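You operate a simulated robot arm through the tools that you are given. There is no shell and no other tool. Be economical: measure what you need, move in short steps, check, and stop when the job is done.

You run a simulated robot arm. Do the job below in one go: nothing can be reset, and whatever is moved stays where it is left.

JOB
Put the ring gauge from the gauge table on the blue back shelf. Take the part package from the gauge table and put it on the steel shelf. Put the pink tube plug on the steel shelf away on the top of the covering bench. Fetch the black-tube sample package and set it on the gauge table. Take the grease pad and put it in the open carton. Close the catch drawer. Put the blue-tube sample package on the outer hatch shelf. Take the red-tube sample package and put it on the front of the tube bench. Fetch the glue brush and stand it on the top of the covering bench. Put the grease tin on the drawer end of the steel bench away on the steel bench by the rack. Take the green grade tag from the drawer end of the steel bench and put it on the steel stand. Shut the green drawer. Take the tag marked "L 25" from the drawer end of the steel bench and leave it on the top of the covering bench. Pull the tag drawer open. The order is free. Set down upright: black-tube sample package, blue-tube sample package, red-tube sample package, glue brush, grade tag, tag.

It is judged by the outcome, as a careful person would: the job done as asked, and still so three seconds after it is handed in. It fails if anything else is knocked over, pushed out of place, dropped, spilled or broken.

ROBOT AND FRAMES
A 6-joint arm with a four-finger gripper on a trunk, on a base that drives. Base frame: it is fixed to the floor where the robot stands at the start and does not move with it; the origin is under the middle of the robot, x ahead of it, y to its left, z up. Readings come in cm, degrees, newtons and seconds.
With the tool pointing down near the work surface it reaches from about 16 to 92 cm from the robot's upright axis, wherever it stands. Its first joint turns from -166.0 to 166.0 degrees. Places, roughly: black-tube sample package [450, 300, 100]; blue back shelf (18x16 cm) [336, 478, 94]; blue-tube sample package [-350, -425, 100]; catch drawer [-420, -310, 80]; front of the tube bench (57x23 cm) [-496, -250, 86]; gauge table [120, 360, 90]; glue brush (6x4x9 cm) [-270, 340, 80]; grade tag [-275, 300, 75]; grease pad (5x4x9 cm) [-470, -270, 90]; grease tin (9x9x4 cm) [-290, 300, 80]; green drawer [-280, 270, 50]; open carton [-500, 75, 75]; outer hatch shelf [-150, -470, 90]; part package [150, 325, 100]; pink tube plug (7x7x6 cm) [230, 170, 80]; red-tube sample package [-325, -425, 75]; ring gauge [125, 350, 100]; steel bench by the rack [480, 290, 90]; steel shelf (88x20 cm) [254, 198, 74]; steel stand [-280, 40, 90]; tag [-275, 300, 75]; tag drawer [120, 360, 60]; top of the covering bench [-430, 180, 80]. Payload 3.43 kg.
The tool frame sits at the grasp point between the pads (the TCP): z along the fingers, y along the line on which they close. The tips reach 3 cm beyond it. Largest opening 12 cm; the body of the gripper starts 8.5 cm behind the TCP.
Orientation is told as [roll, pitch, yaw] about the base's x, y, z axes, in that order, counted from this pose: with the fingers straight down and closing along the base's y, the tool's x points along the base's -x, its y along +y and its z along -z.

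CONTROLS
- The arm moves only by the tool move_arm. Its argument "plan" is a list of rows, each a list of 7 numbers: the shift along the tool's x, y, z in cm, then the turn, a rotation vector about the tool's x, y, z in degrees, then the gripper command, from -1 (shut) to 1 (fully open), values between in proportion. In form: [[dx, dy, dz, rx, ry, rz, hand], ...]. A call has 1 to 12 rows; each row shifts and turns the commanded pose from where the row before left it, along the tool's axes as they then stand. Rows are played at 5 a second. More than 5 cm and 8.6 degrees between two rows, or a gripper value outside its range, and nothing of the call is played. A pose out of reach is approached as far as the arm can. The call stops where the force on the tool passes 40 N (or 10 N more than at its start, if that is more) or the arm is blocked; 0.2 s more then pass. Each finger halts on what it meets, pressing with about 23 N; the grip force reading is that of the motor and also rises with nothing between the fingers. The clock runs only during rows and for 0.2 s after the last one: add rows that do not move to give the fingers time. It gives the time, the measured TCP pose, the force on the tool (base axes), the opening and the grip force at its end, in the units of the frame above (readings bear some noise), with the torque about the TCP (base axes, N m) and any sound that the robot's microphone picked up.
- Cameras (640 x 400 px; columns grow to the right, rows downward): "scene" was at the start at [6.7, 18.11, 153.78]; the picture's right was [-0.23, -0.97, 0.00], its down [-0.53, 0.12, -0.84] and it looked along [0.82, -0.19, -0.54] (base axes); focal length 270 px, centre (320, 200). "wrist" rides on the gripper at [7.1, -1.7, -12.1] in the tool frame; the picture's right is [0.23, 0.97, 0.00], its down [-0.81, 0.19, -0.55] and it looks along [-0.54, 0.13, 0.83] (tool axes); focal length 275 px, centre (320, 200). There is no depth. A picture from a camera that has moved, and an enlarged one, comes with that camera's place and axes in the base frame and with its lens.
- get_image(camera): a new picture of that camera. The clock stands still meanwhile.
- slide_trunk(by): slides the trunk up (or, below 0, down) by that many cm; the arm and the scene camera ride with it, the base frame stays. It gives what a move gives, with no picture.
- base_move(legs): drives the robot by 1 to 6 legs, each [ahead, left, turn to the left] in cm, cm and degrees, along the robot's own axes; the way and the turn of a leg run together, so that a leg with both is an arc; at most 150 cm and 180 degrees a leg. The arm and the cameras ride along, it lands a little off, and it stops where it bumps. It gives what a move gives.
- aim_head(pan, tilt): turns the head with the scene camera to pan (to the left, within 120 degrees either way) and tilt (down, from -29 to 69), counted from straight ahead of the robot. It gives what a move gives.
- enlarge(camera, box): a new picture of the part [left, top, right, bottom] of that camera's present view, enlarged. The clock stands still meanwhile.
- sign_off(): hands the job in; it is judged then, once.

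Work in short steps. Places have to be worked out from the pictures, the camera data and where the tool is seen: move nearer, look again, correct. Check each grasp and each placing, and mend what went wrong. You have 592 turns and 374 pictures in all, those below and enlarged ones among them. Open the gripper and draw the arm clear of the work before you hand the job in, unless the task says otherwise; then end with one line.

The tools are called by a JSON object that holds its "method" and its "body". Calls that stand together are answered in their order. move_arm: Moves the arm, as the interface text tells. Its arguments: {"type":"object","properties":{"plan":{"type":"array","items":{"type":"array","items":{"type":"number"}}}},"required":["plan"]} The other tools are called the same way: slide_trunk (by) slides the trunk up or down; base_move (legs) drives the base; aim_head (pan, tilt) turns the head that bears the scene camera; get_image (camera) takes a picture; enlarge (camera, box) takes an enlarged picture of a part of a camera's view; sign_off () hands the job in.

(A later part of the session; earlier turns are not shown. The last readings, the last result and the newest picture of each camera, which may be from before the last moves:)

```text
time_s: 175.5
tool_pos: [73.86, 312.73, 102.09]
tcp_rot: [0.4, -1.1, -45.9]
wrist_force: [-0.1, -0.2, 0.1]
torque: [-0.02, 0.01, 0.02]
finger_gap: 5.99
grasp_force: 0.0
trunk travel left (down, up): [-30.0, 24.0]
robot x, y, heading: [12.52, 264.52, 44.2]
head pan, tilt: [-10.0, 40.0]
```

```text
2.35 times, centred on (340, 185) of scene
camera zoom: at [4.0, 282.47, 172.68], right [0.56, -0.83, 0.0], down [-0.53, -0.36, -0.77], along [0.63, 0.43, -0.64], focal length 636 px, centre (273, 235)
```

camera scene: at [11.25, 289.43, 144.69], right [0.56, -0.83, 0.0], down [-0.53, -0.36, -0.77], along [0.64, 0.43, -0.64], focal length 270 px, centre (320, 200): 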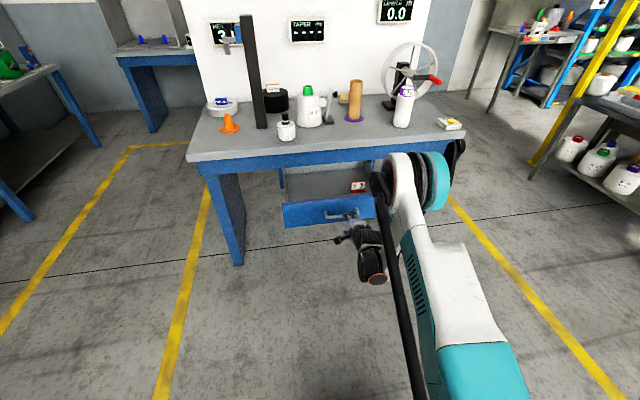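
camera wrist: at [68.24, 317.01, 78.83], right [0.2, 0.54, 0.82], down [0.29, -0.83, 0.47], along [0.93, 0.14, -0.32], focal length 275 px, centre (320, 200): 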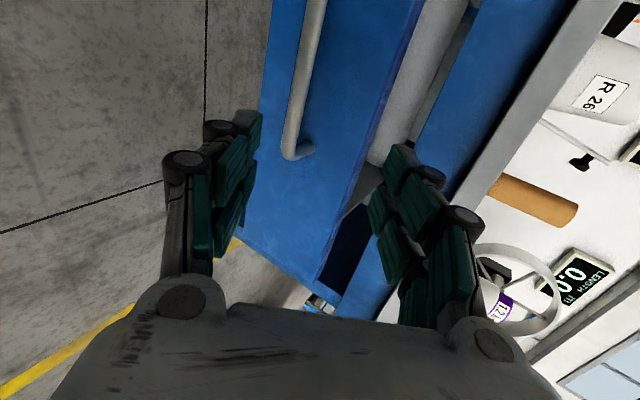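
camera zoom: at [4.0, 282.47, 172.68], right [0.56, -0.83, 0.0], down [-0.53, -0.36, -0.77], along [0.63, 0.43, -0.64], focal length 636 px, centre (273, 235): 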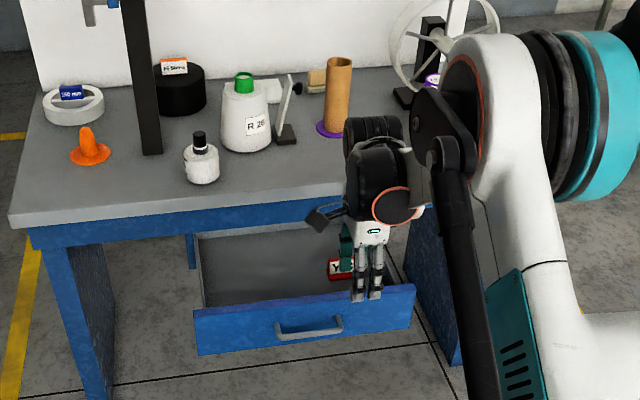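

Tag drawer done. I restore the grip orientation, raise and retract the tool, then drive to the right part of the table for the part package.

{"method": "move_arm", "body": {"plan": [[0, -4, -2, 0.4, 1.1, -8.2, 0.5], [0, -4, -2, 0, 0, -8.2, 0.5], [1, -4, -2, 0, 0, -8.2, 1], [1, -4, -2, 0, 0, -8.2, 1], [1, -3, -2, 0, 0, -8.2, 1], [1, -3, -2, 0, 0, -8.2, 1], [2, -3, -2, 0, 0, -8.2, 1], [2, -1, -2, 0, 0, -8.2, 1], [2, 0, 0, 0, 0, -8.2, 1], [2, 0, 0, 0, 0, -8.2, 1], [0, 0, 0, 0, 0, -8, 1]]}}

{"method": "base_move", "body": {"legs": [[10, -72, 0], [53, 0, 0]]}}

{"method": "aim_head", "body": {"pan": 5, "tilt": 40}}

{"method": "get_image", "body": {"camera": "scene"}}

{"method": "get_image", "body": {"camera": "wrist"}}

```text
time_s: 177.9
tool_pos: [53.09, 288.65, 118.05]
tcp_rot: [-0.1, 0.0, 44.2]
wrist_force: [-0.3, 0.1, 0.4]
torque: [-0.02, 0.02, -0.02]
finger_gap: 12.0
grasp_force: 0.1
trunk travel left (down, up): [-30.0, 24.0]
robot x, y, heading: [12.38, 264.61, 44.0]
head pan, tilt: [-10.0, 40.0]
```

```text
time_s: 184.5
tool_pos: [146.65, 281.19, 118.01]
tcp_rot: [-0.1, 0.0, 44.8]
wrist_force: [0.3, 0.7, 0.5]
torque: [0.0, 0.06, -0.03]
finger_gap: 11.98
grasp_force: 0.1
trunk travel left (down, up): [-30.0, 24.0]
robot x, y, heading: [106.13, 256.6, 44.7]
head pan, tilt: [-10.0, 40.0]
```

```text
time_s: 185.3
tool_pos: [146.71, 281.31, 118.12]
tcp_rot: [0.0, -0.1, 44.8]
wrist_force: [0.8, -0.4, 0.5]
torque: [0.0, 0.01, -0.01]
finger_gap: 12.01
grasp_force: 0.0
trunk travel left (down, up): [-30.0, 24.0]
robot x, y, heading: [105.87, 256.86, 44.9]
head pan, tilt: [5.0, 40.0]
```

```text
307 pictures are left
camera scene: at [95.93, 276.07, 172.69], right [0.76, -0.65, 0.0], down [-0.42, -0.49, -0.77], along [0.5, 0.58, -0.64], focal length 270 px, centre (320, 200)
```

scene: 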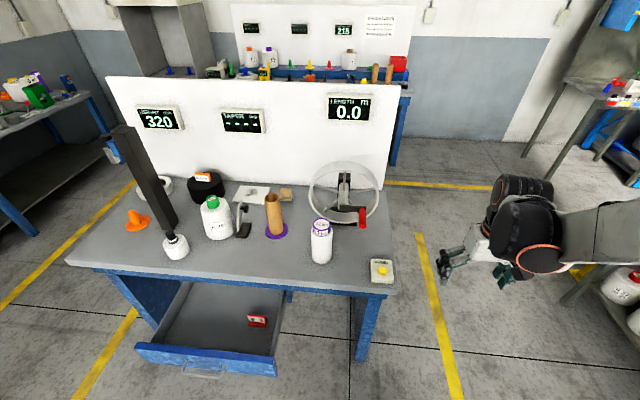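

```text
306 pictures are left
camera wrist: at [142.71, 275.05, 130.05], right [-0.85, 0.53, 0.0], down [0.44, 0.71, 0.55], along [0.29, 0.47, -0.83], focal length 275 px, centre (320, 200)
```

wrist: 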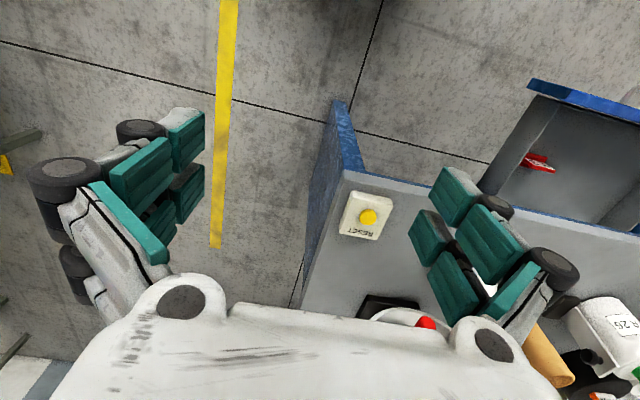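

Part package: axis ≈(140.7, 327.5), top ≈103, diameter ≈8. Move above it at z 118.

{"method": "move_arm", "body": {"plan": [[-2.6, 3.4, 0, 0, 0, 0, 1], [-2.6, 3.4, 0, 0, 0, 0, 1], [-2.6, 3.4, 0, 0, 0, 0, 1], [-2.6, 3.4, 0, 0, 0, 0, 1], [-2.6, 3.4, 0, 0, 0, 0, 1], [-2.6, 3.4, 0, 0, 0, 0, 1], [-2.6, 3.4, 0, 0, 0, 0, 1], [-2.6, 3.4, 0, 0, 0, 0, 1], [-2.6, 3.4, 0, 0, 0, 0, 1], [-2.6, 3.4, 0, 0, 0, 0, 1], [-2.3, 3, 0, 0, 0, 0, 1]]}}

{"method": "get_image", "body": {"camera": "wrist"}}

{"method": "get_image", "body": {"camera": "scene"}}

```text
time_s: 187.7
tool_pos: [140.51, 327.55, 117.92]
tcp_rot: [0.0, 0.0, 44.7]
wrist_force: [-0.4, 0.0, -0.5]
torque: [-0.02, 0.0, -0.03]
finger_gap: 11.97
grasp_force: 0.0
trunk travel left (down, up): [-30.0, 24.0]
robot x, y, heading: [105.76, 256.45, 44.9]
head pan, tilt: [5.0, 40.0]
```

```text
305 pictures are left
camera wrist: at [136.62, 321.28, 129.85], right [-0.85, 0.53, 0.0], down [0.44, 0.71, 0.55], along [0.29, 0.47, -0.83], focal length 275 px, centre (320, 200)
```

wrist: 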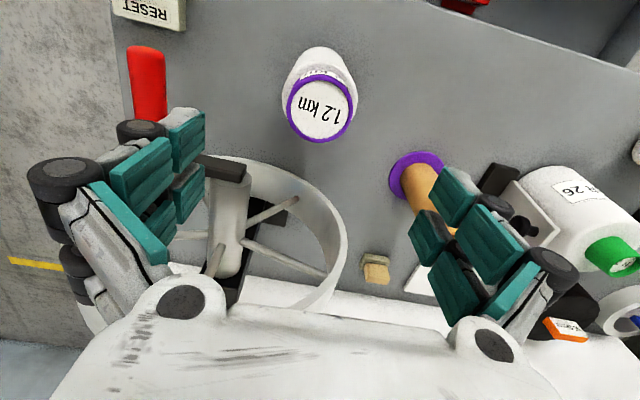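

```text
304 pictures are left
camera scene: at [95.92, 276.21, 172.67], right [0.76, -0.65, 0.0], down [-0.42, -0.49, -0.77], along [0.5, 0.58, -0.64], focal length 270 px, centre (320, 200)
```

scene: 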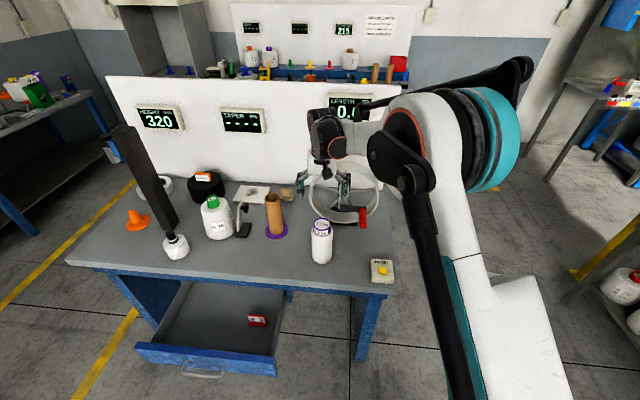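

Aligned over the package. Descend to TCP 96 with 10.5 cm opening.

{"method": "move_arm", "body": {"plan": [[0, 0, 4, 0, 0, 0, 0.75], [0, 0, 4, 0, 0, 0, 0.75], [0, 0, 4, 0, 0, 0, 0.75], [0, 0, 4, 0, 0, 0, 0.75], [0, 0, 3, 0, 0, 0, 0.75], [0, 0, 2.5, 0, 0, 0, 0.75]]}}

{"method": "get_image", "body": {"camera": "wrist"}}

```text
time_s: 189.1
tool_pos: [140.76, 327.05, 96.51]
tcp_rot: [-0.1, 0.1, 44.7]
wrist_force: [0.4, 0.0, -0.6]
torque: [0.04, 0.02, -0.01]
finger_gap: 10.49
grasp_force: 0.0
trunk travel left (down, up): [-30.0, 24.0]
robot x, y, heading: [105.89, 256.83, 44.7]
head pan, tilt: [5.0, 40.0]
```

```text
303 pictures are left
camera wrist: at [136.84, 320.95, 108.5], right [-0.85, 0.53, 0.0], down [0.44, 0.71, 0.55], along [0.29, 0.47, -0.83], focal length 275 px, centre (320, 200)
```

wrist: 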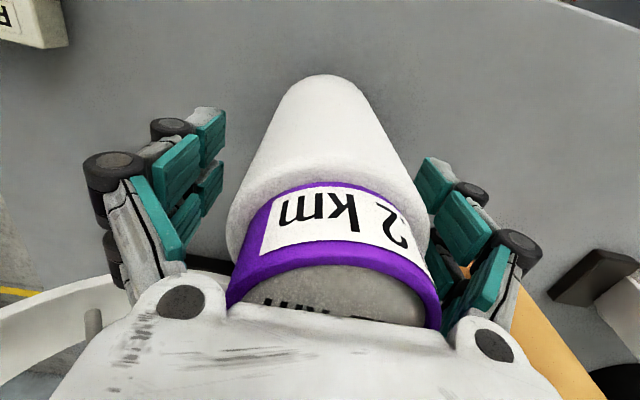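

Package centred. Close and lift.

{"method": "move_arm", "body": {"plan": [[0, 0, 0, 0, 0, 0, 0.3], [0, 0, 0, 0, 0, 0, -1], [0, 0, 0, 0, 0, 0, -1], [0, 0, 0, 0, 0, 0, -1], [0, 0, -2, 0, 0, 0, -1], [0, 0, -4, 0, 0, 0, -1], [0, 0, -4, 0, 0, 0, -1], [0, 0, -4, 0, 0, 0, -1], [0, 0, -4, 0, 0, 0, -1], [0, 0, -4, 0, 0, 0, -1]]}}

{"method": "get_image", "body": {"camera": "scene"}}

```text
time_s: 191.3
tool_pos: [140.54, 327.35, 118.48]
tcp_rot: [-0.1, 0.0, 44.7]
wrist_force: [0.1, -0.4, -1.4]
torque: [0.01, -0.03, 0.02]
finger_gap: 7.74
grasp_force: 23.3
trunk travel left (down, up): [-30.0, 24.0]
robot x, y, heading: [105.86, 256.6, 44.7]
head pan, tilt: [5.0, 40.0]
```

```text
302 pictures are left
camera scene: at [95.9, 276.05, 172.7], right [0.76, -0.65, 0.0], down [-0.42, -0.49, -0.77], along [0.5, 0.58, -0.64], focal length 270 px, centre (320, 200)
```

scene: 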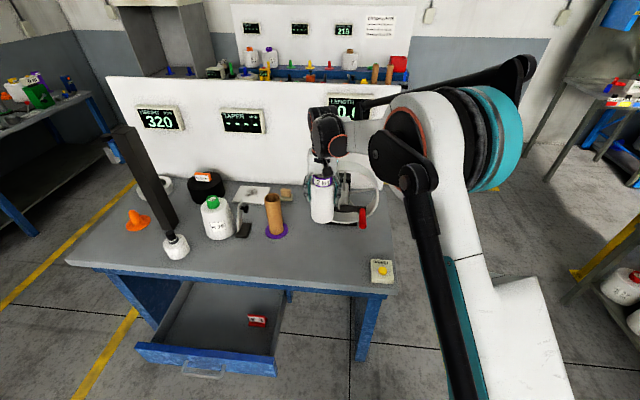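

Held (7.7 cm). Retract and drive away, then look at the steel shelf.

{"method": "move_arm", "body": {"plan": [[2.8, -2.8, 0, 0, 0, 0, -1], [2.8, -2.8, 0, 0, 0, 0, -1], [2.8, -2.8, 0, 0, 0, 0, -1], [2.8, -2.8, 0, 0, 0, 0, -1], [2.8, -2.8, 0, 0, 0, 0, -1], [2.8, -2.8, 0, 0, 0, 0, -1], [2.8, -2.8, 0, 0, 0, 0, -1], [2.8, -2.8, 0, 0, 0, 0, -1], [2, -2, 0, 0, 0, 0, -1]]}}

{"method": "base_move", "body": {"legs": [[-70, -20, 0]]}}

{"method": "aim_head", "body": {"pan": -50, "tilt": 25}}

{"method": "get_image", "body": {"camera": "scene"}}

```text
time_s: 193.3
tool_pos: [140.69, 293.02, 118.73]
tcp_rot: [-0.1, 0.0, 44.7]
wrist_force: [0.6, -0.3, -1.5]
torque: [0.04, 0.02, 0.02]
finger_gap: 7.75
grasp_force: 23.3
trunk travel left (down, up): [-30.0, 24.0]
robot x, y, heading: [105.83, 256.75, 44.8]
head pan, tilt: [5.0, 40.0]
```

```text
time_s: 197.2
tool_pos: [105.32, 229.75, 118.79]
tcp_rot: [0.0, -0.1, 45.3]
wrist_force: [-0.5, 0.8, -1.0]
torque: [0.01, 0.0, -0.02]
finger_gap: 7.75
grasp_force: 22.6
trunk travel left (down, up): [-30.0, 24.0]
robot x, y, heading: [70.94, 192.65, 45.5]
head pan, tilt: [5.0, 40.0]
```

```text
time_s: 198.5
tool_pos: [105.31, 229.65, 118.81]
tcp_rot: [-0.1, -0.2, 45.3]
wrist_force: [0.2, -0.6, -1.7]
torque: [0.0, -0.01, 0.0]
finger_gap: 7.74
grasp_force: 23.1
trunk travel left (down, up): [-30.0, 24.0]
robot x, y, heading: [70.93, 192.6, 45.1]
head pan, tilt: [-50.0, 25.0]
```

```text
301 pictures are left
camera scene: at [64.49, 205.02, 175.02], right [-0.08, -1.0, 0.0], down [-0.42, 0.03, -0.91], along [0.9, -0.07, -0.42], focal length 270 px, centre (320, 200)
```

scene: 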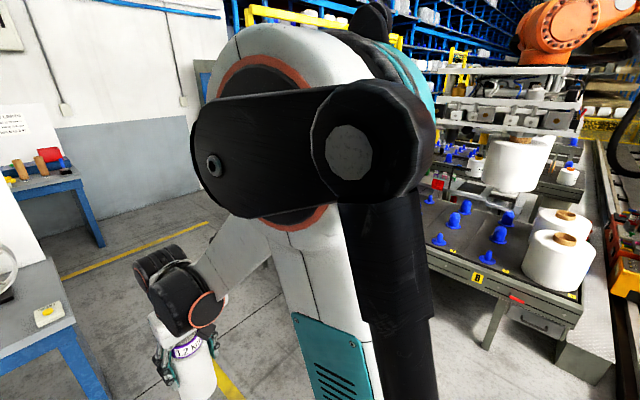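

The arm blocks the view; I turn right to face the steel shelf.

{"method": "base_move", "body": {"legs": [[0, 0, -45]]}}

{"method": "aim_head", "body": {"pan": -5, "tilt": 30}}

{"method": "get_image", "body": {"camera": "scene"}}

{"method": "enlarge", "body": {"camera": "scene", "box": [230, 90, 390, 250]}}

```text
time_s: 200.9
tool_pos: [121.21, 195.56, 118.73]
tcp_rot: [0.0, 0.0, 1.2]
wrist_force: [0.5, 0.5, -2.1]
torque: [0.0, 0.0, 0.01]
finger_gap: 7.72
grasp_force: 23.2
trunk travel left (down, up): [-30.0, 24.0]
robot x, y, heading: [70.71, 192.66, 1.3]
head pan, tilt: [-50.0, 25.0]
```

```text
time_s: 202.0
tool_pos: [121.16, 195.52, 118.61]
tcp_rot: [-0.1, -0.1, 1.3]
wrist_force: [0.1, 0.5, -1.1]
torque: [-0.01, 0.0, 0.02]
finger_gap: 7.73
grasp_force: 23.3
trunk travel left (down, up): [-30.0, 24.0]
robot x, y, heading: [70.76, 192.65, 1.4]
head pan, tilt: [-5.0, 30.0]
```

```text
300 pictures are left
camera scene: at [77.52, 212.44, 174.23], right [-0.07, -1.0, 0.0], down [-0.5, 0.03, -0.87], along [0.86, -0.06, -0.5], focal length 270 px, centre (320, 200)
```

scene: 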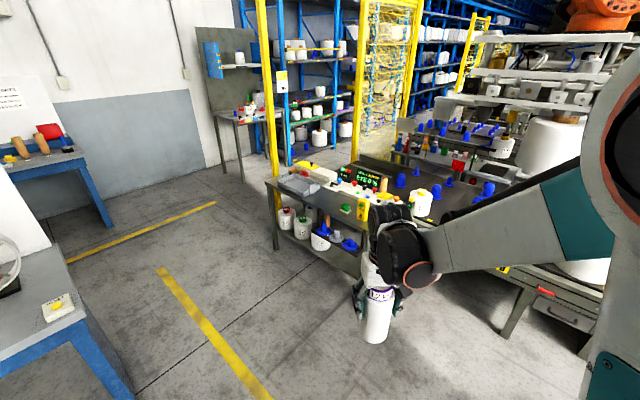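

```text
2.50 times, centred on (310, 170) of scene
camera zoom: at [77.52, 212.44, 174.23], right [-0.07, -1.0, 0.0], down [-0.5, 0.03, -0.87], along [0.86, -0.06, -0.5], focal length 676 px, centre (345, 275)
```

zoom: 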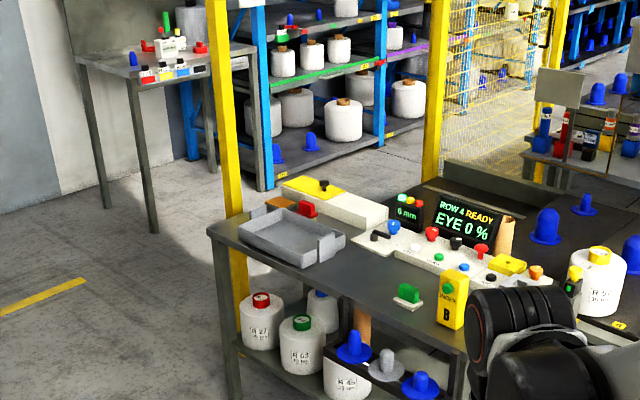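

The steel shelf is the front strip of the steel bench top (z 74); its long edge runs (285,240)–(213,174), facing the gauge table. Free spot around (252, 197). I drive to face it.

{"method": "base_move", "body": {"legs": [[131, 56, 0], [0, 0, -48.5]]}}

{"method": "aim_head", "body": {"pan": -5, "tilt": 40}}

{"method": "get_image", "body": {"camera": "scene"}}

{"method": "get_image", "body": {"camera": "wrist"}}

```text
time_s: 211.2
tool_pos: [234.58, 219.32, 118.69]
tcp_rot: [-0.2, -0.1, -44.1]
wrist_force: [1.1, 0.2, -2.3]
torque: [0.03, 0.01, -0.03]
finger_gap: 7.68
grasp_force: 23.1
trunk travel left (down, up): [-30.0, 24.0]
robot x, y, heading: [197.36, 253.31, -43.9]
head pan, tilt: [-5.0, 30.0]
```

```text
time_s: 211.9
tool_pos: [234.58, 219.35, 118.7]
tcp_rot: [-0.1, -0.1, -44.1]
wrist_force: [-0.7, 0.5, -1.1]
torque: [-0.01, 0.01, 0.01]
finger_gap: 7.71
grasp_force: 22.6
trunk travel left (down, up): [-30.0, 24.0]
robot x, y, heading: [196.9, 253.39, -44.2]
head pan, tilt: [-5.0, 40.0]
```

```text
298 pictures are left
camera scene: at [215.48, 262.73, 172.7], right [-0.76, -0.65, 0.0], down [-0.42, 0.49, -0.77], along [0.5, -0.58, -0.64], focal length 270 px, centre (320, 200)
```

scene: 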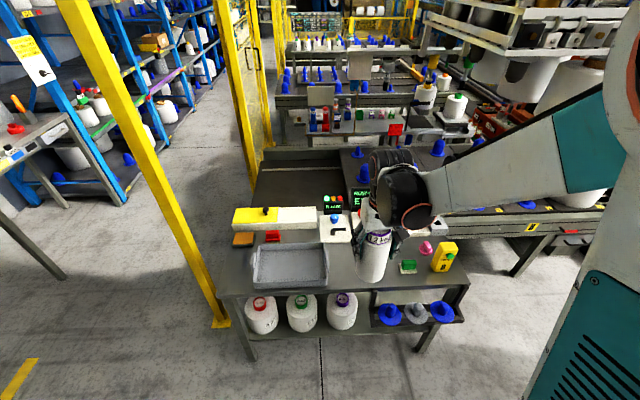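

```text
297 pictures are left
camera wrist: at [228.32, 223.07, 130.71], right [0.51, 0.86, 0.0], down [0.72, -0.43, 0.55], along [0.47, -0.28, -0.83], focal length 275 px, centre (320, 200)
```

wrist: 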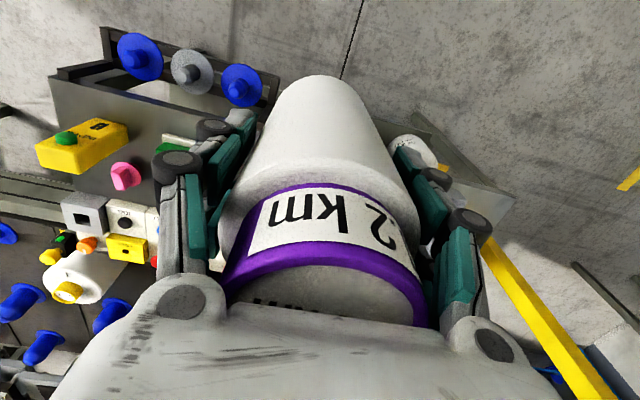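

Gap between the tray and the green box centred near (247, 197.5); pink plug is on the same top at right. Move over the gap and lower to just above.

{"method": "move_arm", "body": {"plan": [[-4, -1.1, 0, 0, 0, 0, -1], [-4, -1.1, 0, 0, 0, 0, -1], [-4, -1.1, 0, 0, 0, 0, -1], [-4, -1.1, 0, 0, 0, 0, -1], [-4, -1.1, 0, 0, 0, 0, -1], [-4.4, -1.2, 0, 0, 0, 0, -1], [0, 0, 5, 0, 0, 0, -1], [0, 0, 5, 0, 0, 0, -1], [0, 0, 5, 0, 0, 0, -1], [0, 0, 5, 0, 0, 0, -1], [0, 0, 5, 0, 0, 0, -1], [0, 0, 5, 0, 0, 0, -1]]}}

{"method": "get_image", "body": {"camera": "scene"}}

{"method": "get_image", "body": {"camera": "wrist"}}

```text
time_s: 214.5
tool_pos: [247.54, 197.73, 88.86]
tcp_rot: [-0.2, -0.1, -44.2]
wrist_force: [-0.6, -0.4, -1.9]
torque: [0.01, 0.01, 0.0]
finger_gap: 7.72
grasp_force: 23.0
trunk travel left (down, up): [-30.0, 24.0]
robot x, y, heading: [197.24, 253.23, -44.3]
head pan, tilt: [-5.0, 40.0]
```

```text
296 pictures are left
camera scene: at [215.55, 262.66, 172.68], right [-0.76, -0.65, 0.0], down [-0.42, 0.49, -0.77], along [0.5, -0.58, -0.64], focal length 270 px, centre (320, 200)
```

scene: 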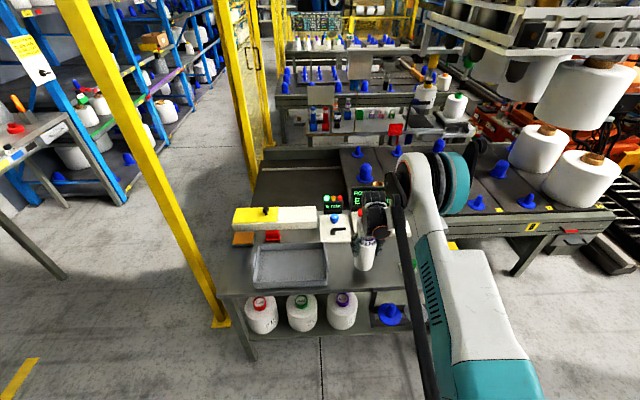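

```text
295 pictures are left
camera wrist: at [241.31, 201.56, 100.85], right [0.51, 0.86, 0.0], down [0.72, -0.43, 0.55], along [0.47, -0.28, -0.83], focal length 275 px, centre (320, 200)
```

wrist: 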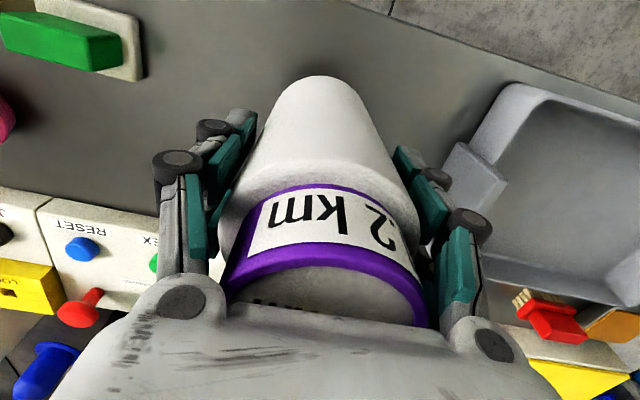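

Good spot. Lower in small steps.

{"method": "move_arm", "body": {"plan": [[0, 0, 1.5, 0, 0, 0, -1], [0, 0, 1, 0, 0, 0, -1], [0, 0, 0.5, 0, 0, 0, -1], [0, 0, 0.4, 0, 0, 0, -1], [0, 0, 0.3, 0, 0, 0, -1], [0, 0, 0.2, 0, 0, 0, -1]]}}

```text
time_s: 215.9
tool_pos: [247.66, 197.53, 84.79]
tcp_rot: [-0.2, 0.0, -44.1]
wrist_force: [0.0, -0.4, -2.4]
torque: [-0.02, 0.01, 0.0]
finger_gap: 7.73
grasp_force: 23.3
trunk travel left (down, up): [-30.0, 24.0]
robot x, y, heading: [197.45, 253.0, -44.4]
head pan, tilt: [-5.0, 40.0]
```

{"method": "move_arm", "body": {"plan": [[0, 0, 0.2, 0, 0, 0, -1], [0, 0, 0.2, 0, 0, 0, -1], [0, 0, 0.2, 0, 0, 0, -1]]}}

```text
time_s: 216.7
tool_pos: [247.48, 197.44, 84.36]
tcp_rot: [-0.2, -0.2, -44.1]
wrist_force: [5.6, 0.8, 26.4]
torque: [-0.03, -0.36, -0.01]
finger_gap: 7.78
grasp_force: 23.1
trunk travel left (down, up): [-30.0, 24.0]
robot x, y, heading: [197.36, 253.12, -44.6]
head pan, tilt: [-5.0, 40.0]
```

Contact. Release and rise.

{"method": "move_arm", "body": {"plan": [[0, 0, -0.25, 0, 0, 0, -1], [0, 0, 0, 0, 0, 0, 0.4], [0, 0, 0, 0, 0, 0, 0.7], [0, 0, 0, 0, 0, 0, 0.7], [0, 0, -3, 0, 0, 0, 0.7], [0, 0, -4, 0, 0, 0, 0.7], [0, 0, -4, 0, 0, 0, 0.7], [0, 0, -5, 0, 0, 0, 0.7], [0, 0, -5, 0, 0, 0, 0.7], [0, 0, -3, 0, 0, 0, 0.7]]}}

{"method": "get_image", "body": {"camera": "wrist"}}

{"method": "enlarge", "body": {"camera": "scene", "box": [220, 190, 480, 350]}}

```text
time_s: 218.9
tool_pos: [247.59, 197.43, 109.04]
tcp_rot: [0.0, -0.2, -44.1]
wrist_force: [0.2, -0.6, -0.1]
torque: [0.0, 0.03, 0.03]
finger_gap: 10.2
grasp_force: 0.2
trunk travel left (down, up): [-30.0, 24.0]
robot x, y, heading: [197.13, 253.22, -44.0]
head pan, tilt: [-5.0, 40.0]
```

```text
294 pictures are left
camera wrist: at [241.38, 201.19, 120.91], right [0.51, 0.86, 0.0], down [0.72, -0.43, 0.55], along [0.47, -0.28, -0.83], focal length 275 px, centre (320, 200)
```

wrist: 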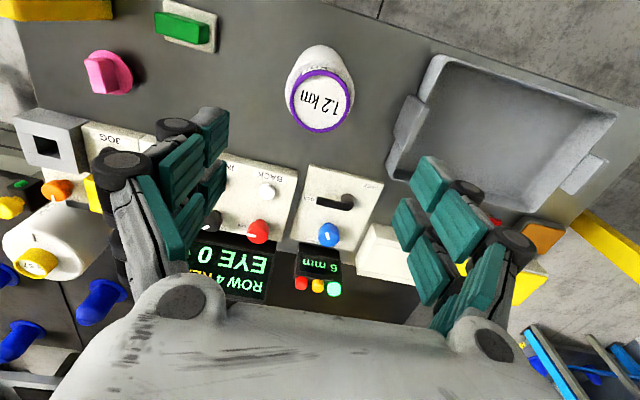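

```text
2.46 times, centred on (350, 270) of scene
camera zoom: at [215.45, 262.77, 172.69], right [-0.76, -0.65, 0.0], down [-0.42, 0.49, -0.77], along [0.5, -0.58, -0.64], focal length 665 px, centre (246, 28)
```

zoom: 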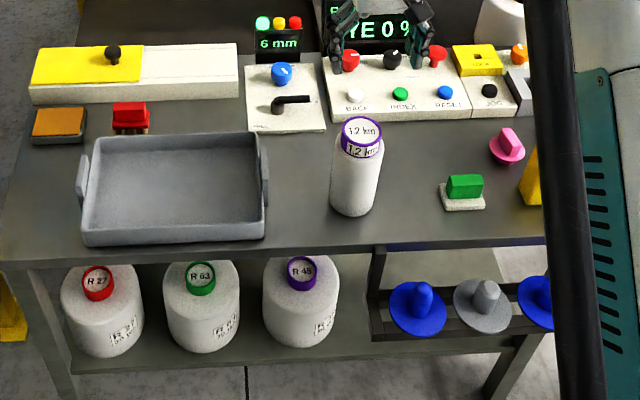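

Part package stands on the steel shelf. Pink plug is at (230.8, 170.5); I shift the base right 20 and ahead 8 to reach it.

{"method": "base_move", "body": {"legs": [[8, -20, 0]]}}

{"method": "get_image", "body": {"camera": "wrist"}}

```text
time_s: 220.6
tool_pos: [239.46, 177.35, 108.72]
tcp_rot: [-0.1, 0.0, -43.8]
wrist_force: [-0.1, -1.3, 0.1]
torque: [0.0, -0.03, -0.01]
finger_gap: 10.19
grasp_force: 0.0
trunk travel left (down, up): [-30.0, 24.0]
robot x, y, heading: [189.15, 233.22, -43.6]
head pan, tilt: [-5.0, 40.0]
```

```text
292 pictures are left
camera wrist: at [233.2, 181.22, 120.82], right [0.51, 0.86, 0.0], down [0.72, -0.42, 0.55], along [0.48, -0.28, -0.83], focal length 275 px, centre (320, 200)
```

wrist: 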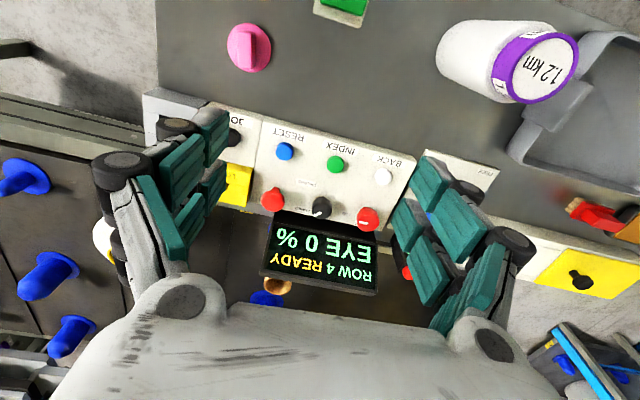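

Move above the plug at z≈95 and look.

{"method": "move_arm", "body": {"plan": [[0.4, -3.6, 0, 0, 0, 0, 0], [0.4, -3.6, 0, 0, 0, 0, 0], [0.4, -3.5, 0, 0, 0, 0, 0], [0, 0, 5, 0, 0, 0, -0.2], [0, 0, 5, 0, 0, 0, -0.2], [0, 0, 3.5, 0, 0, 0, -0.2]]}}

{"method": "get_image", "body": {"camera": "wrist"}}

{"method": "get_image", "body": {"camera": "scene"}}

```text
time_s: 222.0
tool_pos: [231.32, 170.62, 95.39]
tcp_rot: [-0.1, -0.1, -43.8]
wrist_force: [0.2, 0.1, 0.2]
torque: [0.01, 0.0, -0.02]
finger_gap: 4.78
grasp_force: 0.1
trunk travel left (down, up): [-30.0, 24.0]
robot x, y, heading: [188.94, 233.27, -44.1]
head pan, tilt: [-5.0, 40.0]
```

```text
291 pictures are left
camera wrist: at [224.98, 174.46, 107.35], right [0.51, 0.86, 0.0], down [0.72, -0.42, 0.55], along [0.48, -0.28, -0.83], focal length 275 px, centre (320, 200)
```

wrist: 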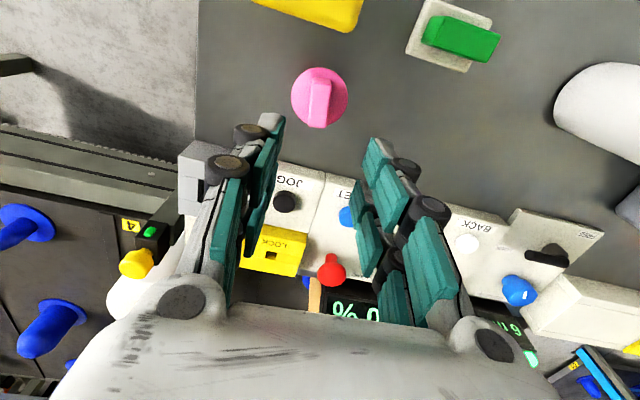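

```text
290 pictures are left
camera scene: at [206.99, 242.67, 172.69], right [-0.75, -0.66, 0.0], down [-0.42, 0.48, -0.77], along [0.5, -0.58, -0.64], focal length 270 px, centre (320, 200)
```

scene: 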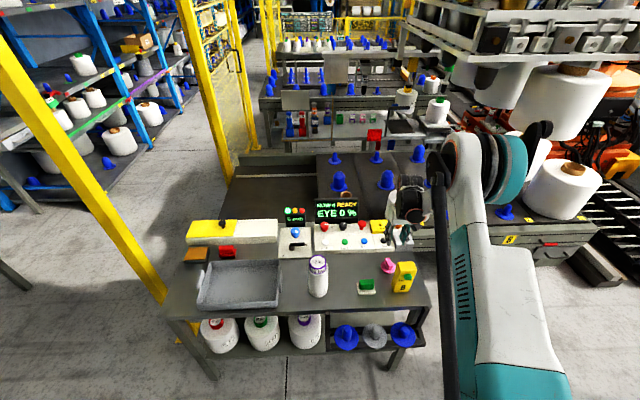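

Plug centred under the gripper; knob ≈2.8 cm wide. Descend to TCP 79.6 and grip the knob.

{"method": "move_arm", "body": {"plan": [[0, 0, 4, 0, 0, 0, -0.2], [0, 0, 4, 0, 0, 0, -0.2], [0, 0, 4, 0, 0, 0, -0.2], [0, 0, 2, 0, 0, 0, -0.2], [0, 0, 1.2, 0, 0, 0, -0.2]]}}

{"method": "get_image", "body": {"camera": "wrist"}}

```text
time_s: 223.2
tool_pos: [231.18, 170.57, 80.15]
tcp_rot: [-0.1, -0.1, -43.8]
wrist_force: [-0.6, 0.2, -0.3]
torque: [0.0, 0.02, 0.02]
finger_gap: 4.8
grasp_force: 0.2
trunk travel left (down, up): [-30.0, 24.0]
robot x, y, heading: [189.1, 233.0, -43.7]
head pan, tilt: [-5.0, 40.0]
```

```text
289 pictures are left
camera wrist: at [224.91, 174.36, 92.03], right [0.51, 0.86, 0.0], down [0.72, -0.42, 0.55], along [0.48, -0.28, -0.83], focal length 275 px, centre (320, 200)
```

wrist: 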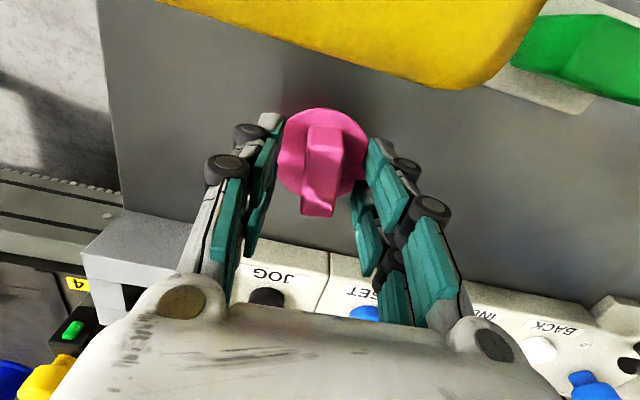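

Lower 0.8 more, close, lift.

{"method": "move_arm", "body": {"plan": [[0, 0, 0.8, 0, 0, 0, -0.2], [0, 0, 0, 0, 0, 0, -1], [0, 0, 0, 0, 0, 0, -1], [0, 0, 0, 0, 0, 0, -1], [0, 0, -2, 0, 0, 0, -1], [0, 0, -4, 0, 0, 0, -1], [0, 0, -4, 0, 0, 0, -1], [0, 0, -5, 0, 0, 0, -1], [0, 0, -5, 0, 0, 0, -1], [0, 0, -5, 0, 0, 0, -1], [0, 0, -5, 0, 0, 0, -1], [0, 0, -5, 0, 0, 0, -1]]}}

{"method": "get_image", "body": {"camera": "wrist"}}

```text
time_s: 225.8
tool_pos: [231.83, 170.98, 114.55]
tcp_rot: [-0.2, -0.1, -43.8]
wrist_force: [-0.1, -0.4, 1.2]
torque: [-0.01, -0.03, -0.02]
finger_gap: 1.91
grasp_force: 22.9
trunk travel left (down, up): [-30.0, 24.0]
robot x, y, heading: [188.85, 233.21, -44.1]
head pan, tilt: [-5.0, 40.0]
```

```text
288 pictures are left
camera wrist: at [225.52, 174.72, 126.62], right [0.51, 0.86, 0.0], down [0.72, -0.42, 0.55], along [0.48, -0.28, -0.83], focal length 275 px, centre (320, 200)
```

wrist: 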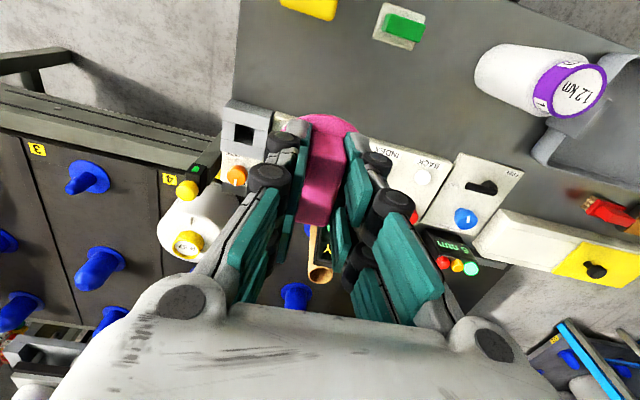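

Plug held by its knob. I retract and drive west toward the covering bench.

{"method": "move_arm", "body": {"plan": [[4.5, 1.8, 0, 0, 0, 0, -1], [4.5, 1.8, 0, 0, 0, 0, -1], [4.5, 1.8, 0, 0, 0, 0, -1], [4.5, 1.8, 0, 0, 0, 0, -1], [4.5, 1.8, 0, 0, 0, 0, -1]]}}

{"method": "base_move", "body": {"legs": [[-43.6, -70, 0], [0, 0, -136], [150, 0, 0], [150, 0, 0]]}}

{"method": "aim_head", "body": {"pan": 10, "tilt": 25}}

{"method": "get_image", "body": {"camera": "scene"}}

```text
time_s: 227.0
tool_pos: [221.17, 193.04, 114.3]
tcp_rot: [-0.1, -0.1, -43.7]
wrist_force: [-0.3, -0.5, 1.0]
torque: [-0.02, -0.02, -0.01]
finger_gap: 1.91
grasp_force: 22.9
trunk travel left (down, up): [-30.0, 24.0]
robot x, y, heading: [188.94, 233.39, -43.9]
head pan, tilt: [-5.0, 40.0]
```

```text
time_s: 251.2
tool_pos: [-245.64, 208.56, 114.23]
tcp_rot: [-0.1, -0.1, -179.4]
wrist_force: [0.9, -0.8, -1.2]
torque: [-0.01, 0.0, 0.01]
finger_gap: 1.89
grasp_force: 23.0
trunk travel left (down, up): [-30.0, 24.0]
robot x, y, heading: [-194.51, 202.0, -179.5]
head pan, tilt: [-5.0, 40.0]
```

```text
time_s: 252.0
tool_pos: [-245.54, 208.56, 114.18]
tcp_rot: [-0.1, -0.1, -179.4]
wrist_force: [0.1, 0.6, 0.0]
torque: [0.01, 0.03, -0.01]
finger_gap: 1.89
grasp_force: 22.7
trunk travel left (down, up): [-30.0, 24.0]
robot x, y, heading: [-194.21, 202.25, -179.5]
head pan, tilt: [10.0, 25.0]
```

```text
287 pictures are left
camera scene: at [-201.28, 180.66, 175.02], right [-0.18, 0.98, 0.0], down [0.42, 0.08, -0.91], along [-0.89, -0.17, -0.42], focal length 270 px, centre (320, 200)
```

scene: 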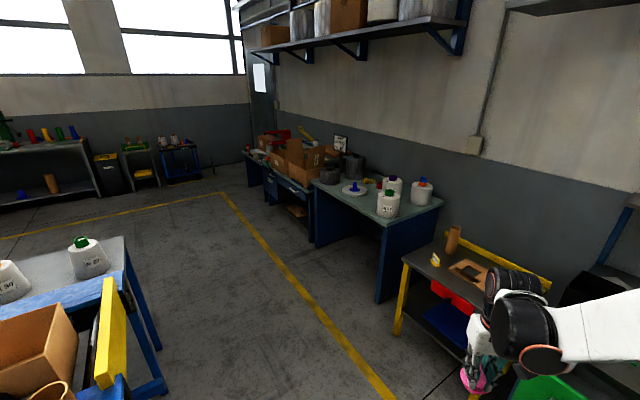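

The covering bench is the blue one with yarn packages; front edge (-440,127)–(-379,190), facing (0.72,−0.69). I drive in front of it.

{"method": "base_move", "body": {"legs": [[90, 40, 0], [86, 38, 0], [0, 0, -44.5]]}}

{"method": "aim_head", "body": {"pan": 0, "tilt": 40}}

{"method": "get_image", "body": {"camera": "scene"}}

{"method": "get_image", "body": {"camera": "wrist"}}

```text
time_s: 263.3
tool_pos: [-396.44, 162.76, 114.29]
tcp_rot: [0.0, -0.1, 137.2]
wrist_force: [0.1, 0.9, 0.1]
torque: [0.01, 0.02, -0.01]
finger_gap: 1.91
grasp_force: 22.8
trunk travel left (down, up): [-30.0, 24.0]
robot x, y, heading: [-363.35, 122.94, 137.4]
head pan, tilt: [10.0, 25.0]
```

```text
time_s: 264.1
tool_pos: [-396.42, 162.88, 114.32]
tcp_rot: [-0.1, -0.1, 137.2]
wrist_force: [-0.3, -1.3, 0.8]
torque: [0.0, -0.04, -0.04]
finger_gap: 1.91
grasp_force: 23.1
trunk travel left (down, up): [-30.0, 24.0]
robot x, y, heading: [-363.74, 123.13, 137.1]
head pan, tilt: [0.0, 40.0]
```

```text
286 pictures are left
camera scene: at [-382.0, 112.93, 172.7], right [0.68, 0.73, 0.0], down [0.47, -0.44, -0.77], along [-0.56, 0.52, -0.64], focal length 270 px, centre (320, 200)
```

scene: 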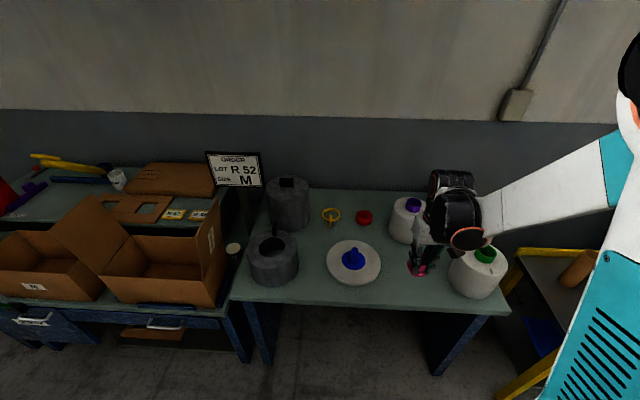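

```text
285 pictures are left
camera wrist: at [-390.05, 159.21, 126.25], right [-0.49, -0.87, 0.0], down [-0.73, 0.41, 0.55], along [-0.48, 0.27, -0.83], focal length 275 px, centre (320, 200)
```

wrist: 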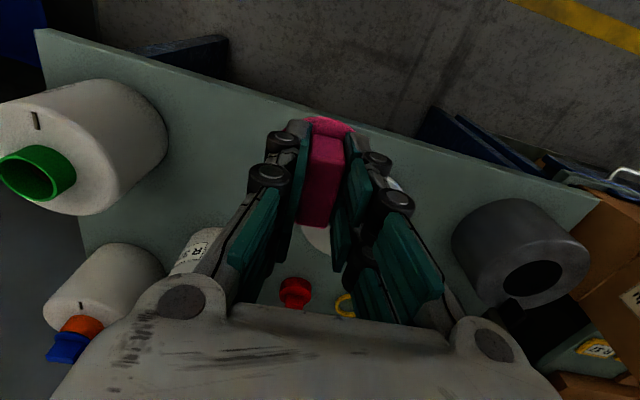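

Surface ≈80–81. I'll put the plug at the front, about (-401, 178), between the disc and the green-tube package.

{"method": "move_arm", "body": {"plan": [[-3.5, -2.1, 0, 0, 0, 0, -1], [-3.5, -2.1, 0, 0, 0, 0, -1], [-3.5, -2.1, 0, 0, 0, 0, -1], [-3.5, -2.1, 0, 0, 0, 0, -1], [0, 0, 5, 0, 0, 0, -1], [0, 0, 5, 0, 0, 0, -1], [0, 0, 5, 0, 0, 0, -1], [0, 0, 5, 0, 0, 0, -1], [0, 0, 4, 0, 0, 0, -1]]}}

{"method": "get_image", "body": {"camera": "scene"}}

{"method": "get_image", "body": {"camera": "wrist"}}

```text
time_s: 266.1
tool_pos: [-400.83, 178.74, 90.3]
tcp_rot: [0.0, 0.0, 137.2]
wrist_force: [-0.3, -0.3, -0.4]
torque: [0.0, 0.03, -0.01]
finger_gap: 1.92
grasp_force: 22.5
trunk travel left (down, up): [-30.0, 24.0]
robot x, y, heading: [-363.58, 123.16, 137.2]
head pan, tilt: [0.0, 40.0]
```

```text
284 pictures are left
camera scene: at [-382.03, 113.01, 172.69], right [0.68, 0.73, 0.0], down [0.47, -0.44, -0.77], along [-0.56, 0.52, -0.64], focal length 270 px, centre (320, 200)
```

scene: 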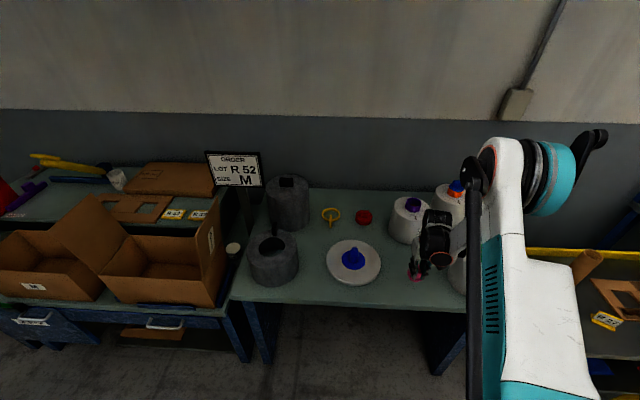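

```text
283 pictures are left
camera wrist: at [-394.49, 175.08, 102.28], right [-0.49, -0.87, 0.0], down [-0.73, 0.41, 0.55], along [-0.48, 0.27, -0.83], focal length 275 px, centre (320, 200)
```

wrist: 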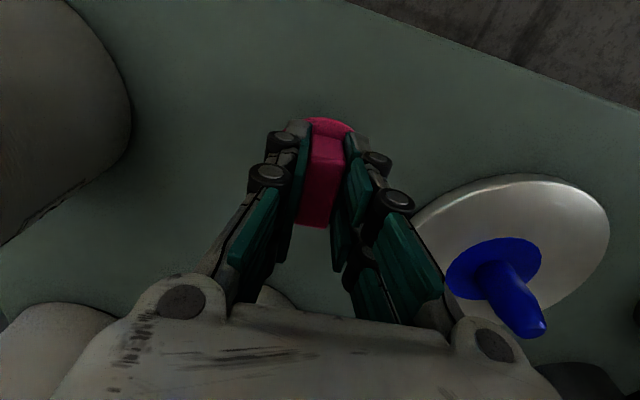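

Clear around. Lower gradually.

{"method": "move_arm", "body": {"plan": [[0, 0, 1.5, 0, 0, 0, -1], [0, 0, 1, 0, 0, 0, -1], [0, 0, 0.5, 0, 0, 0, -1], [0, 0, 0.4, 0, 0, 0, -1], [0, 0, 0.3, 0, 0, 0, -1]]}}

```text
time_s: 267.3
tool_pos: [-401.18, 178.73, 86.5]
tcp_rot: [-0.1, -0.1, 137.2]
wrist_force: [0.5, -0.4, -0.5]
torque: [0.01, -0.01, 0.01]
finger_gap: 1.93
grasp_force: 22.7
trunk travel left (down, up): [-30.0, 24.0]
robot x, y, heading: [-363.48, 122.84, 137.0]
head pan, tilt: [0.0, 40.0]
```

{"method": "move_arm", "body": {"plan": [[0, 0, 0.3, 0, 0, 0, -1], [0, 0, 0.25, 0, 0, 0, -1], [0, 0, 0.25, 0, 0, 0, -1], [0, 0, 0.2, 0, 0, 0, -1]]}}

```text
time_s: 268.3
tool_pos: [-400.92, 178.61, 85.57]
tcp_rot: [-0.2, -0.1, 137.1]
wrist_force: [0.3, 0.1, 0.7]
torque: [-0.02, 0.0, -0.04]
finger_gap: 1.9
grasp_force: 23.3
trunk travel left (down, up): [-30.0, 24.0]
robot x, y, heading: [-363.65, 123.12, 137.0]
head pan, tilt: [0.0, 40.0]
```

{"method": "move_arm", "body": {"plan": [[0, 0, 0.2, 0, 0, 0, -1], [0, 0, 0.2, 0, 0, 0, -1], [0, 0, 0.2, 0, 0, 0, -1], [0, 0, 0.2, 0, 0, 0, -1]]}}

```text
time_s: 269.2
tool_pos: [-400.97, 178.47, 85.22]
tcp_rot: [-0.2, -0.2, 137.2]
wrist_force: [1.3, -0.2, 21.3]
torque: [-0.13, -0.16, 0.04]
finger_gap: 1.91
grasp_force: 23.1
trunk travel left (down, up): [-30.0, 24.0]
robot x, y, heading: [-363.34, 122.99, 137.4]
head pan, tilt: [0.0, 40.0]
stopped in row 4: the force on the tool passed its limit at 41 N (the readings are from after the stop); the commanded pose is now the measured one
```

Contact. Release and rise.

{"method": "move_arm", "body": {"plan": [[0, 0, -0.2, 0, 0, 0, -1], [0, 0, 0, 0, 0, 0, -0.4], [0, 0, 0, 0, 0, 0, -0.2], [0, 0, 0, 0, 0, 0, -0.2], [0, 0, -3, 0, 0, 0, -0.2], [0, 0, -4, 0, 0, 0, -0.2], [0, 0, -5, 0, 0, 0, -0.2], [0, 0, -5, 0, 0, 0, 0], [0, 0, -5, 0, 0, 0, 0], [4.5, 1.5, 0, 0, 0, 0, 1], [4.5, 1.5, 0, 0, 0, 0, 1], [4, 1.5, 0, 0, 0, 0, 1]]}}

{"method": "get_image", "body": {"camera": "scene"}}

```text
time_s: 271.8
tool_pos: [-394.44, 166.66, 107.3]
tcp_rot: [-0.2, -0.2, 137.2]
wrist_force: [0.0, 0.2, -0.2]
torque: [0.04, 0.01, 0.01]
finger_gap: 12.02
grasp_force: 0.0
trunk travel left (down, up): [-30.0, 24.0]
robot x, y, heading: [-363.57, 123.33, 137.3]
head pan, tilt: [0.0, 40.0]
```

```text
282 pictures are left
camera scene: at [-381.96, 112.87, 172.7], right [0.68, 0.73, 0.0], down [0.47, -0.44, -0.77], along [-0.56, 0.52, -0.64], focal length 270 px, centre (320, 200)
```

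scene: 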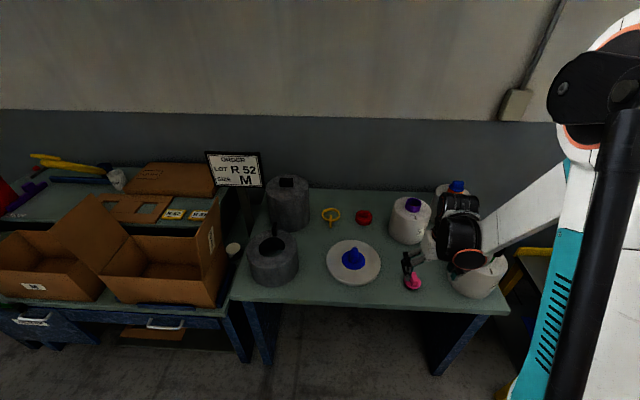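

Plug placed. Next the green-drawer bench: retract and slide right along the benches.

{"method": "move_arm", "body": {"plan": [[4, 0, -4, 0.2, 0.2, 0, 1], [4, 0, -4, 0, 0, 0, 1]]}}

{"method": "base_move", "body": {"legs": [[-12, 0, 0], [-3, -87, 0], [-3, -87, 0]]}}

{"method": "aim_head", "body": {"pan": 0, "tilt": 38}}

{"method": "get_image", "body": {"camera": "scene"}}

```text
refused: row 1 steps farther than a row can; nothing moved
```

```text
time_s: 281.3
tool_pos: [-261.97, 279.82, 107.15]
tcp_rot: [-0.1, -0.1, 135.7]
wrist_force: [0.5, 0.6, -0.7]
torque: [0.0, 0.0, -0.02]
finger_gap: 11.98
grasp_force: 0.1
trunk travel left (down, up): [-30.0, 24.0]
robot x, y, heading: [-232.35, 235.18, 135.7]
head pan, tilt: [0.0, 40.0]
```

```text
time_s: 281.9
tool_pos: [-262.17, 279.73, 107.2]
tcp_rot: [-0.1, -0.1, 135.6]
wrist_force: [-0.3, 0.2, -0.6]
torque: [0.03, 0.01, -0.02]
finger_gap: 12.04
grasp_force: 0.2
trunk travel left (down, up): [-30.0, 24.0]
robot x, y, heading: [-232.54, 235.37, 135.8]
head pan, tilt: [0.0, 38.0]
```

```text
281 pictures are left
camera scene: at [-251.18, 225.73, 172.99], right [0.7, 0.72, 0.0], down [0.44, -0.43, -0.79], along [-0.56, 0.55, -0.62], focal length 270 px, centre (320, 200)
```

scene: 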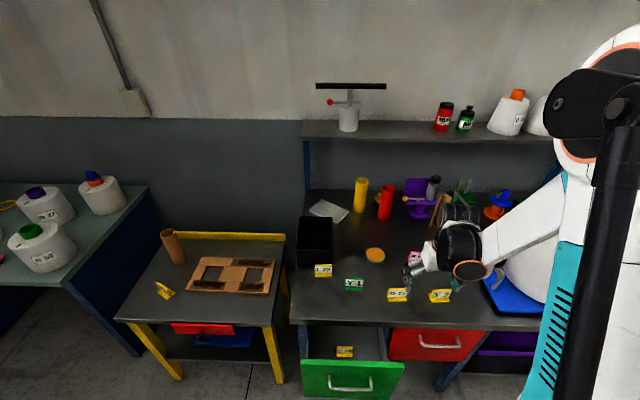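

I zoom on the bench to read the tags and find the tin and brush.

{"method": "enlarge", "body": {"camera": "scene", "box": [290, 220, 490, 370]}}

{"method": "enlarge", "body": {"camera": "scene", "box": [290, 150, 490, 280]}}

```text
2.67 times, centred on (390, 295) of scene
camera zoom: at [-251.18, 225.73, 172.99], right [0.7, 0.72, 0.0], down [0.44, -0.43, -0.79], along [-0.56, 0.55, -0.62], focal length 721 px, centre (133, -53)
```

zoom: 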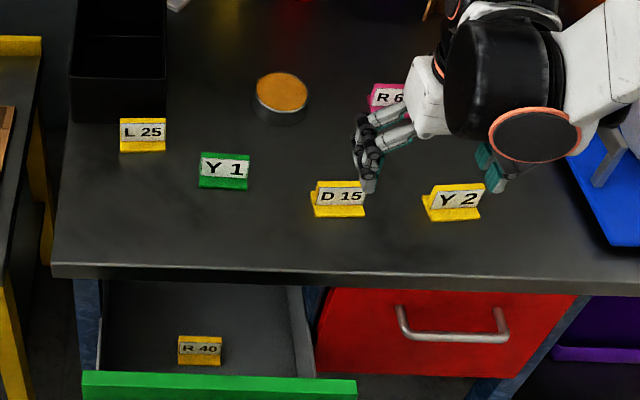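

```text
3.08 times, centred on (390, 215) of scene
camera zoom: at [-251.18, 225.73, 172.99], right [0.7, 0.72, 0.0], down [0.44, -0.43, -0.79], along [-0.56, 0.55, -0.62], focal length 832 px, centre (105, 154)
```

zoom: 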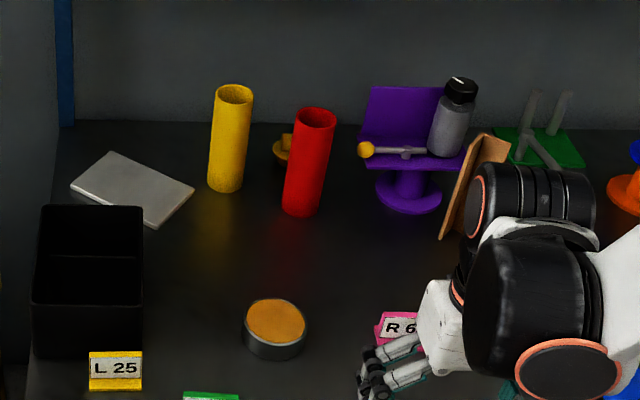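

Tags: "L 25" at far left, green "Y 1" next to it, tin behind. First the green drawer: I back off, tilt the fingers 40° forward and lower the trunk to push it shut.

{"method": "base_move", "body": {"legs": [[-35, 0, 0]]}}

{"method": "move_arm", "body": {"plan": [[0, 3.2, 0, 0, -8, 0, -1], [0, 3.2, 0, 0, -8, 0, -1], [0, 3.2, 0, 0, -8, 0, -1], [0, 3.2, 0, 0, -8, 0, -1], [0, 3.2, 0, 0, -8, 0, -1], [0, 3, 0, 0, 0, 0, -1]]}}

{"method": "slide_trunk", "body": {"by": -28}}

{"method": "get_image", "body": {"camera": "scene"}}

```text
time_s: 284.2
tool_pos: [-236.7, 254.85, 107.19]
tcp_rot: [-0.1, -0.2, 135.6]
wrist_force: [-0.4, -0.1, 0.2]
torque: [-0.02, 0.03, -0.03]
finger_gap: 12.02
grasp_force: 0.1
trunk travel left (down, up): [-30.0, 24.0]
robot x, y, heading: [-207.08, 210.42, 135.5]
head pan, tilt: [0.0, 38.0]
```

```text
time_s: 285.6
tool_pos: [-252.6, 242.98, 112.55]
tcp_rot: [-0.2, -40.2, 135.7]
wrist_force: [-0.1, -0.5, 0.3]
torque: [0.0, -0.02, -0.01]
finger_gap: 0.0
grasp_force: 22.8
out of reach, approached as far as the arm can: row 3, 4, 5
trunk travel left (down, up): [-30.0, 24.0]
robot x, y, heading: [-207.29, 210.81, 135.9]
head pan, tilt: [0.0, 38.0]
```

```text
time_s: 288.4
tool_pos: [-252.54, 243.07, 84.67]
tcp_rot: [-0.2, -40.3, 135.7]
wrist_force: [-0.2, -0.7, -0.9]
torque: [0.02, -0.01, -0.01]
finger_gap: 0.0
grasp_force: 23.5
trunk travel left (down, up): [-2.0, 52.0]
robot x, y, heading: [-206.98, 210.5, 135.8]
head pan, tilt: [0.0, 38.0]
```

```text
278 pictures are left
camera scene: at [-225.83, 200.96, 145.0], right [0.7, 0.72, 0.0], down [0.44, -0.43, -0.79], along [-0.56, 0.55, -0.62], focal length 270 px, centre (320, 200)
```

scene: 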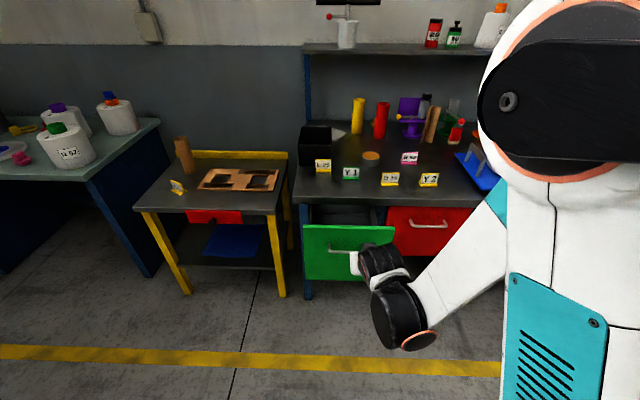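

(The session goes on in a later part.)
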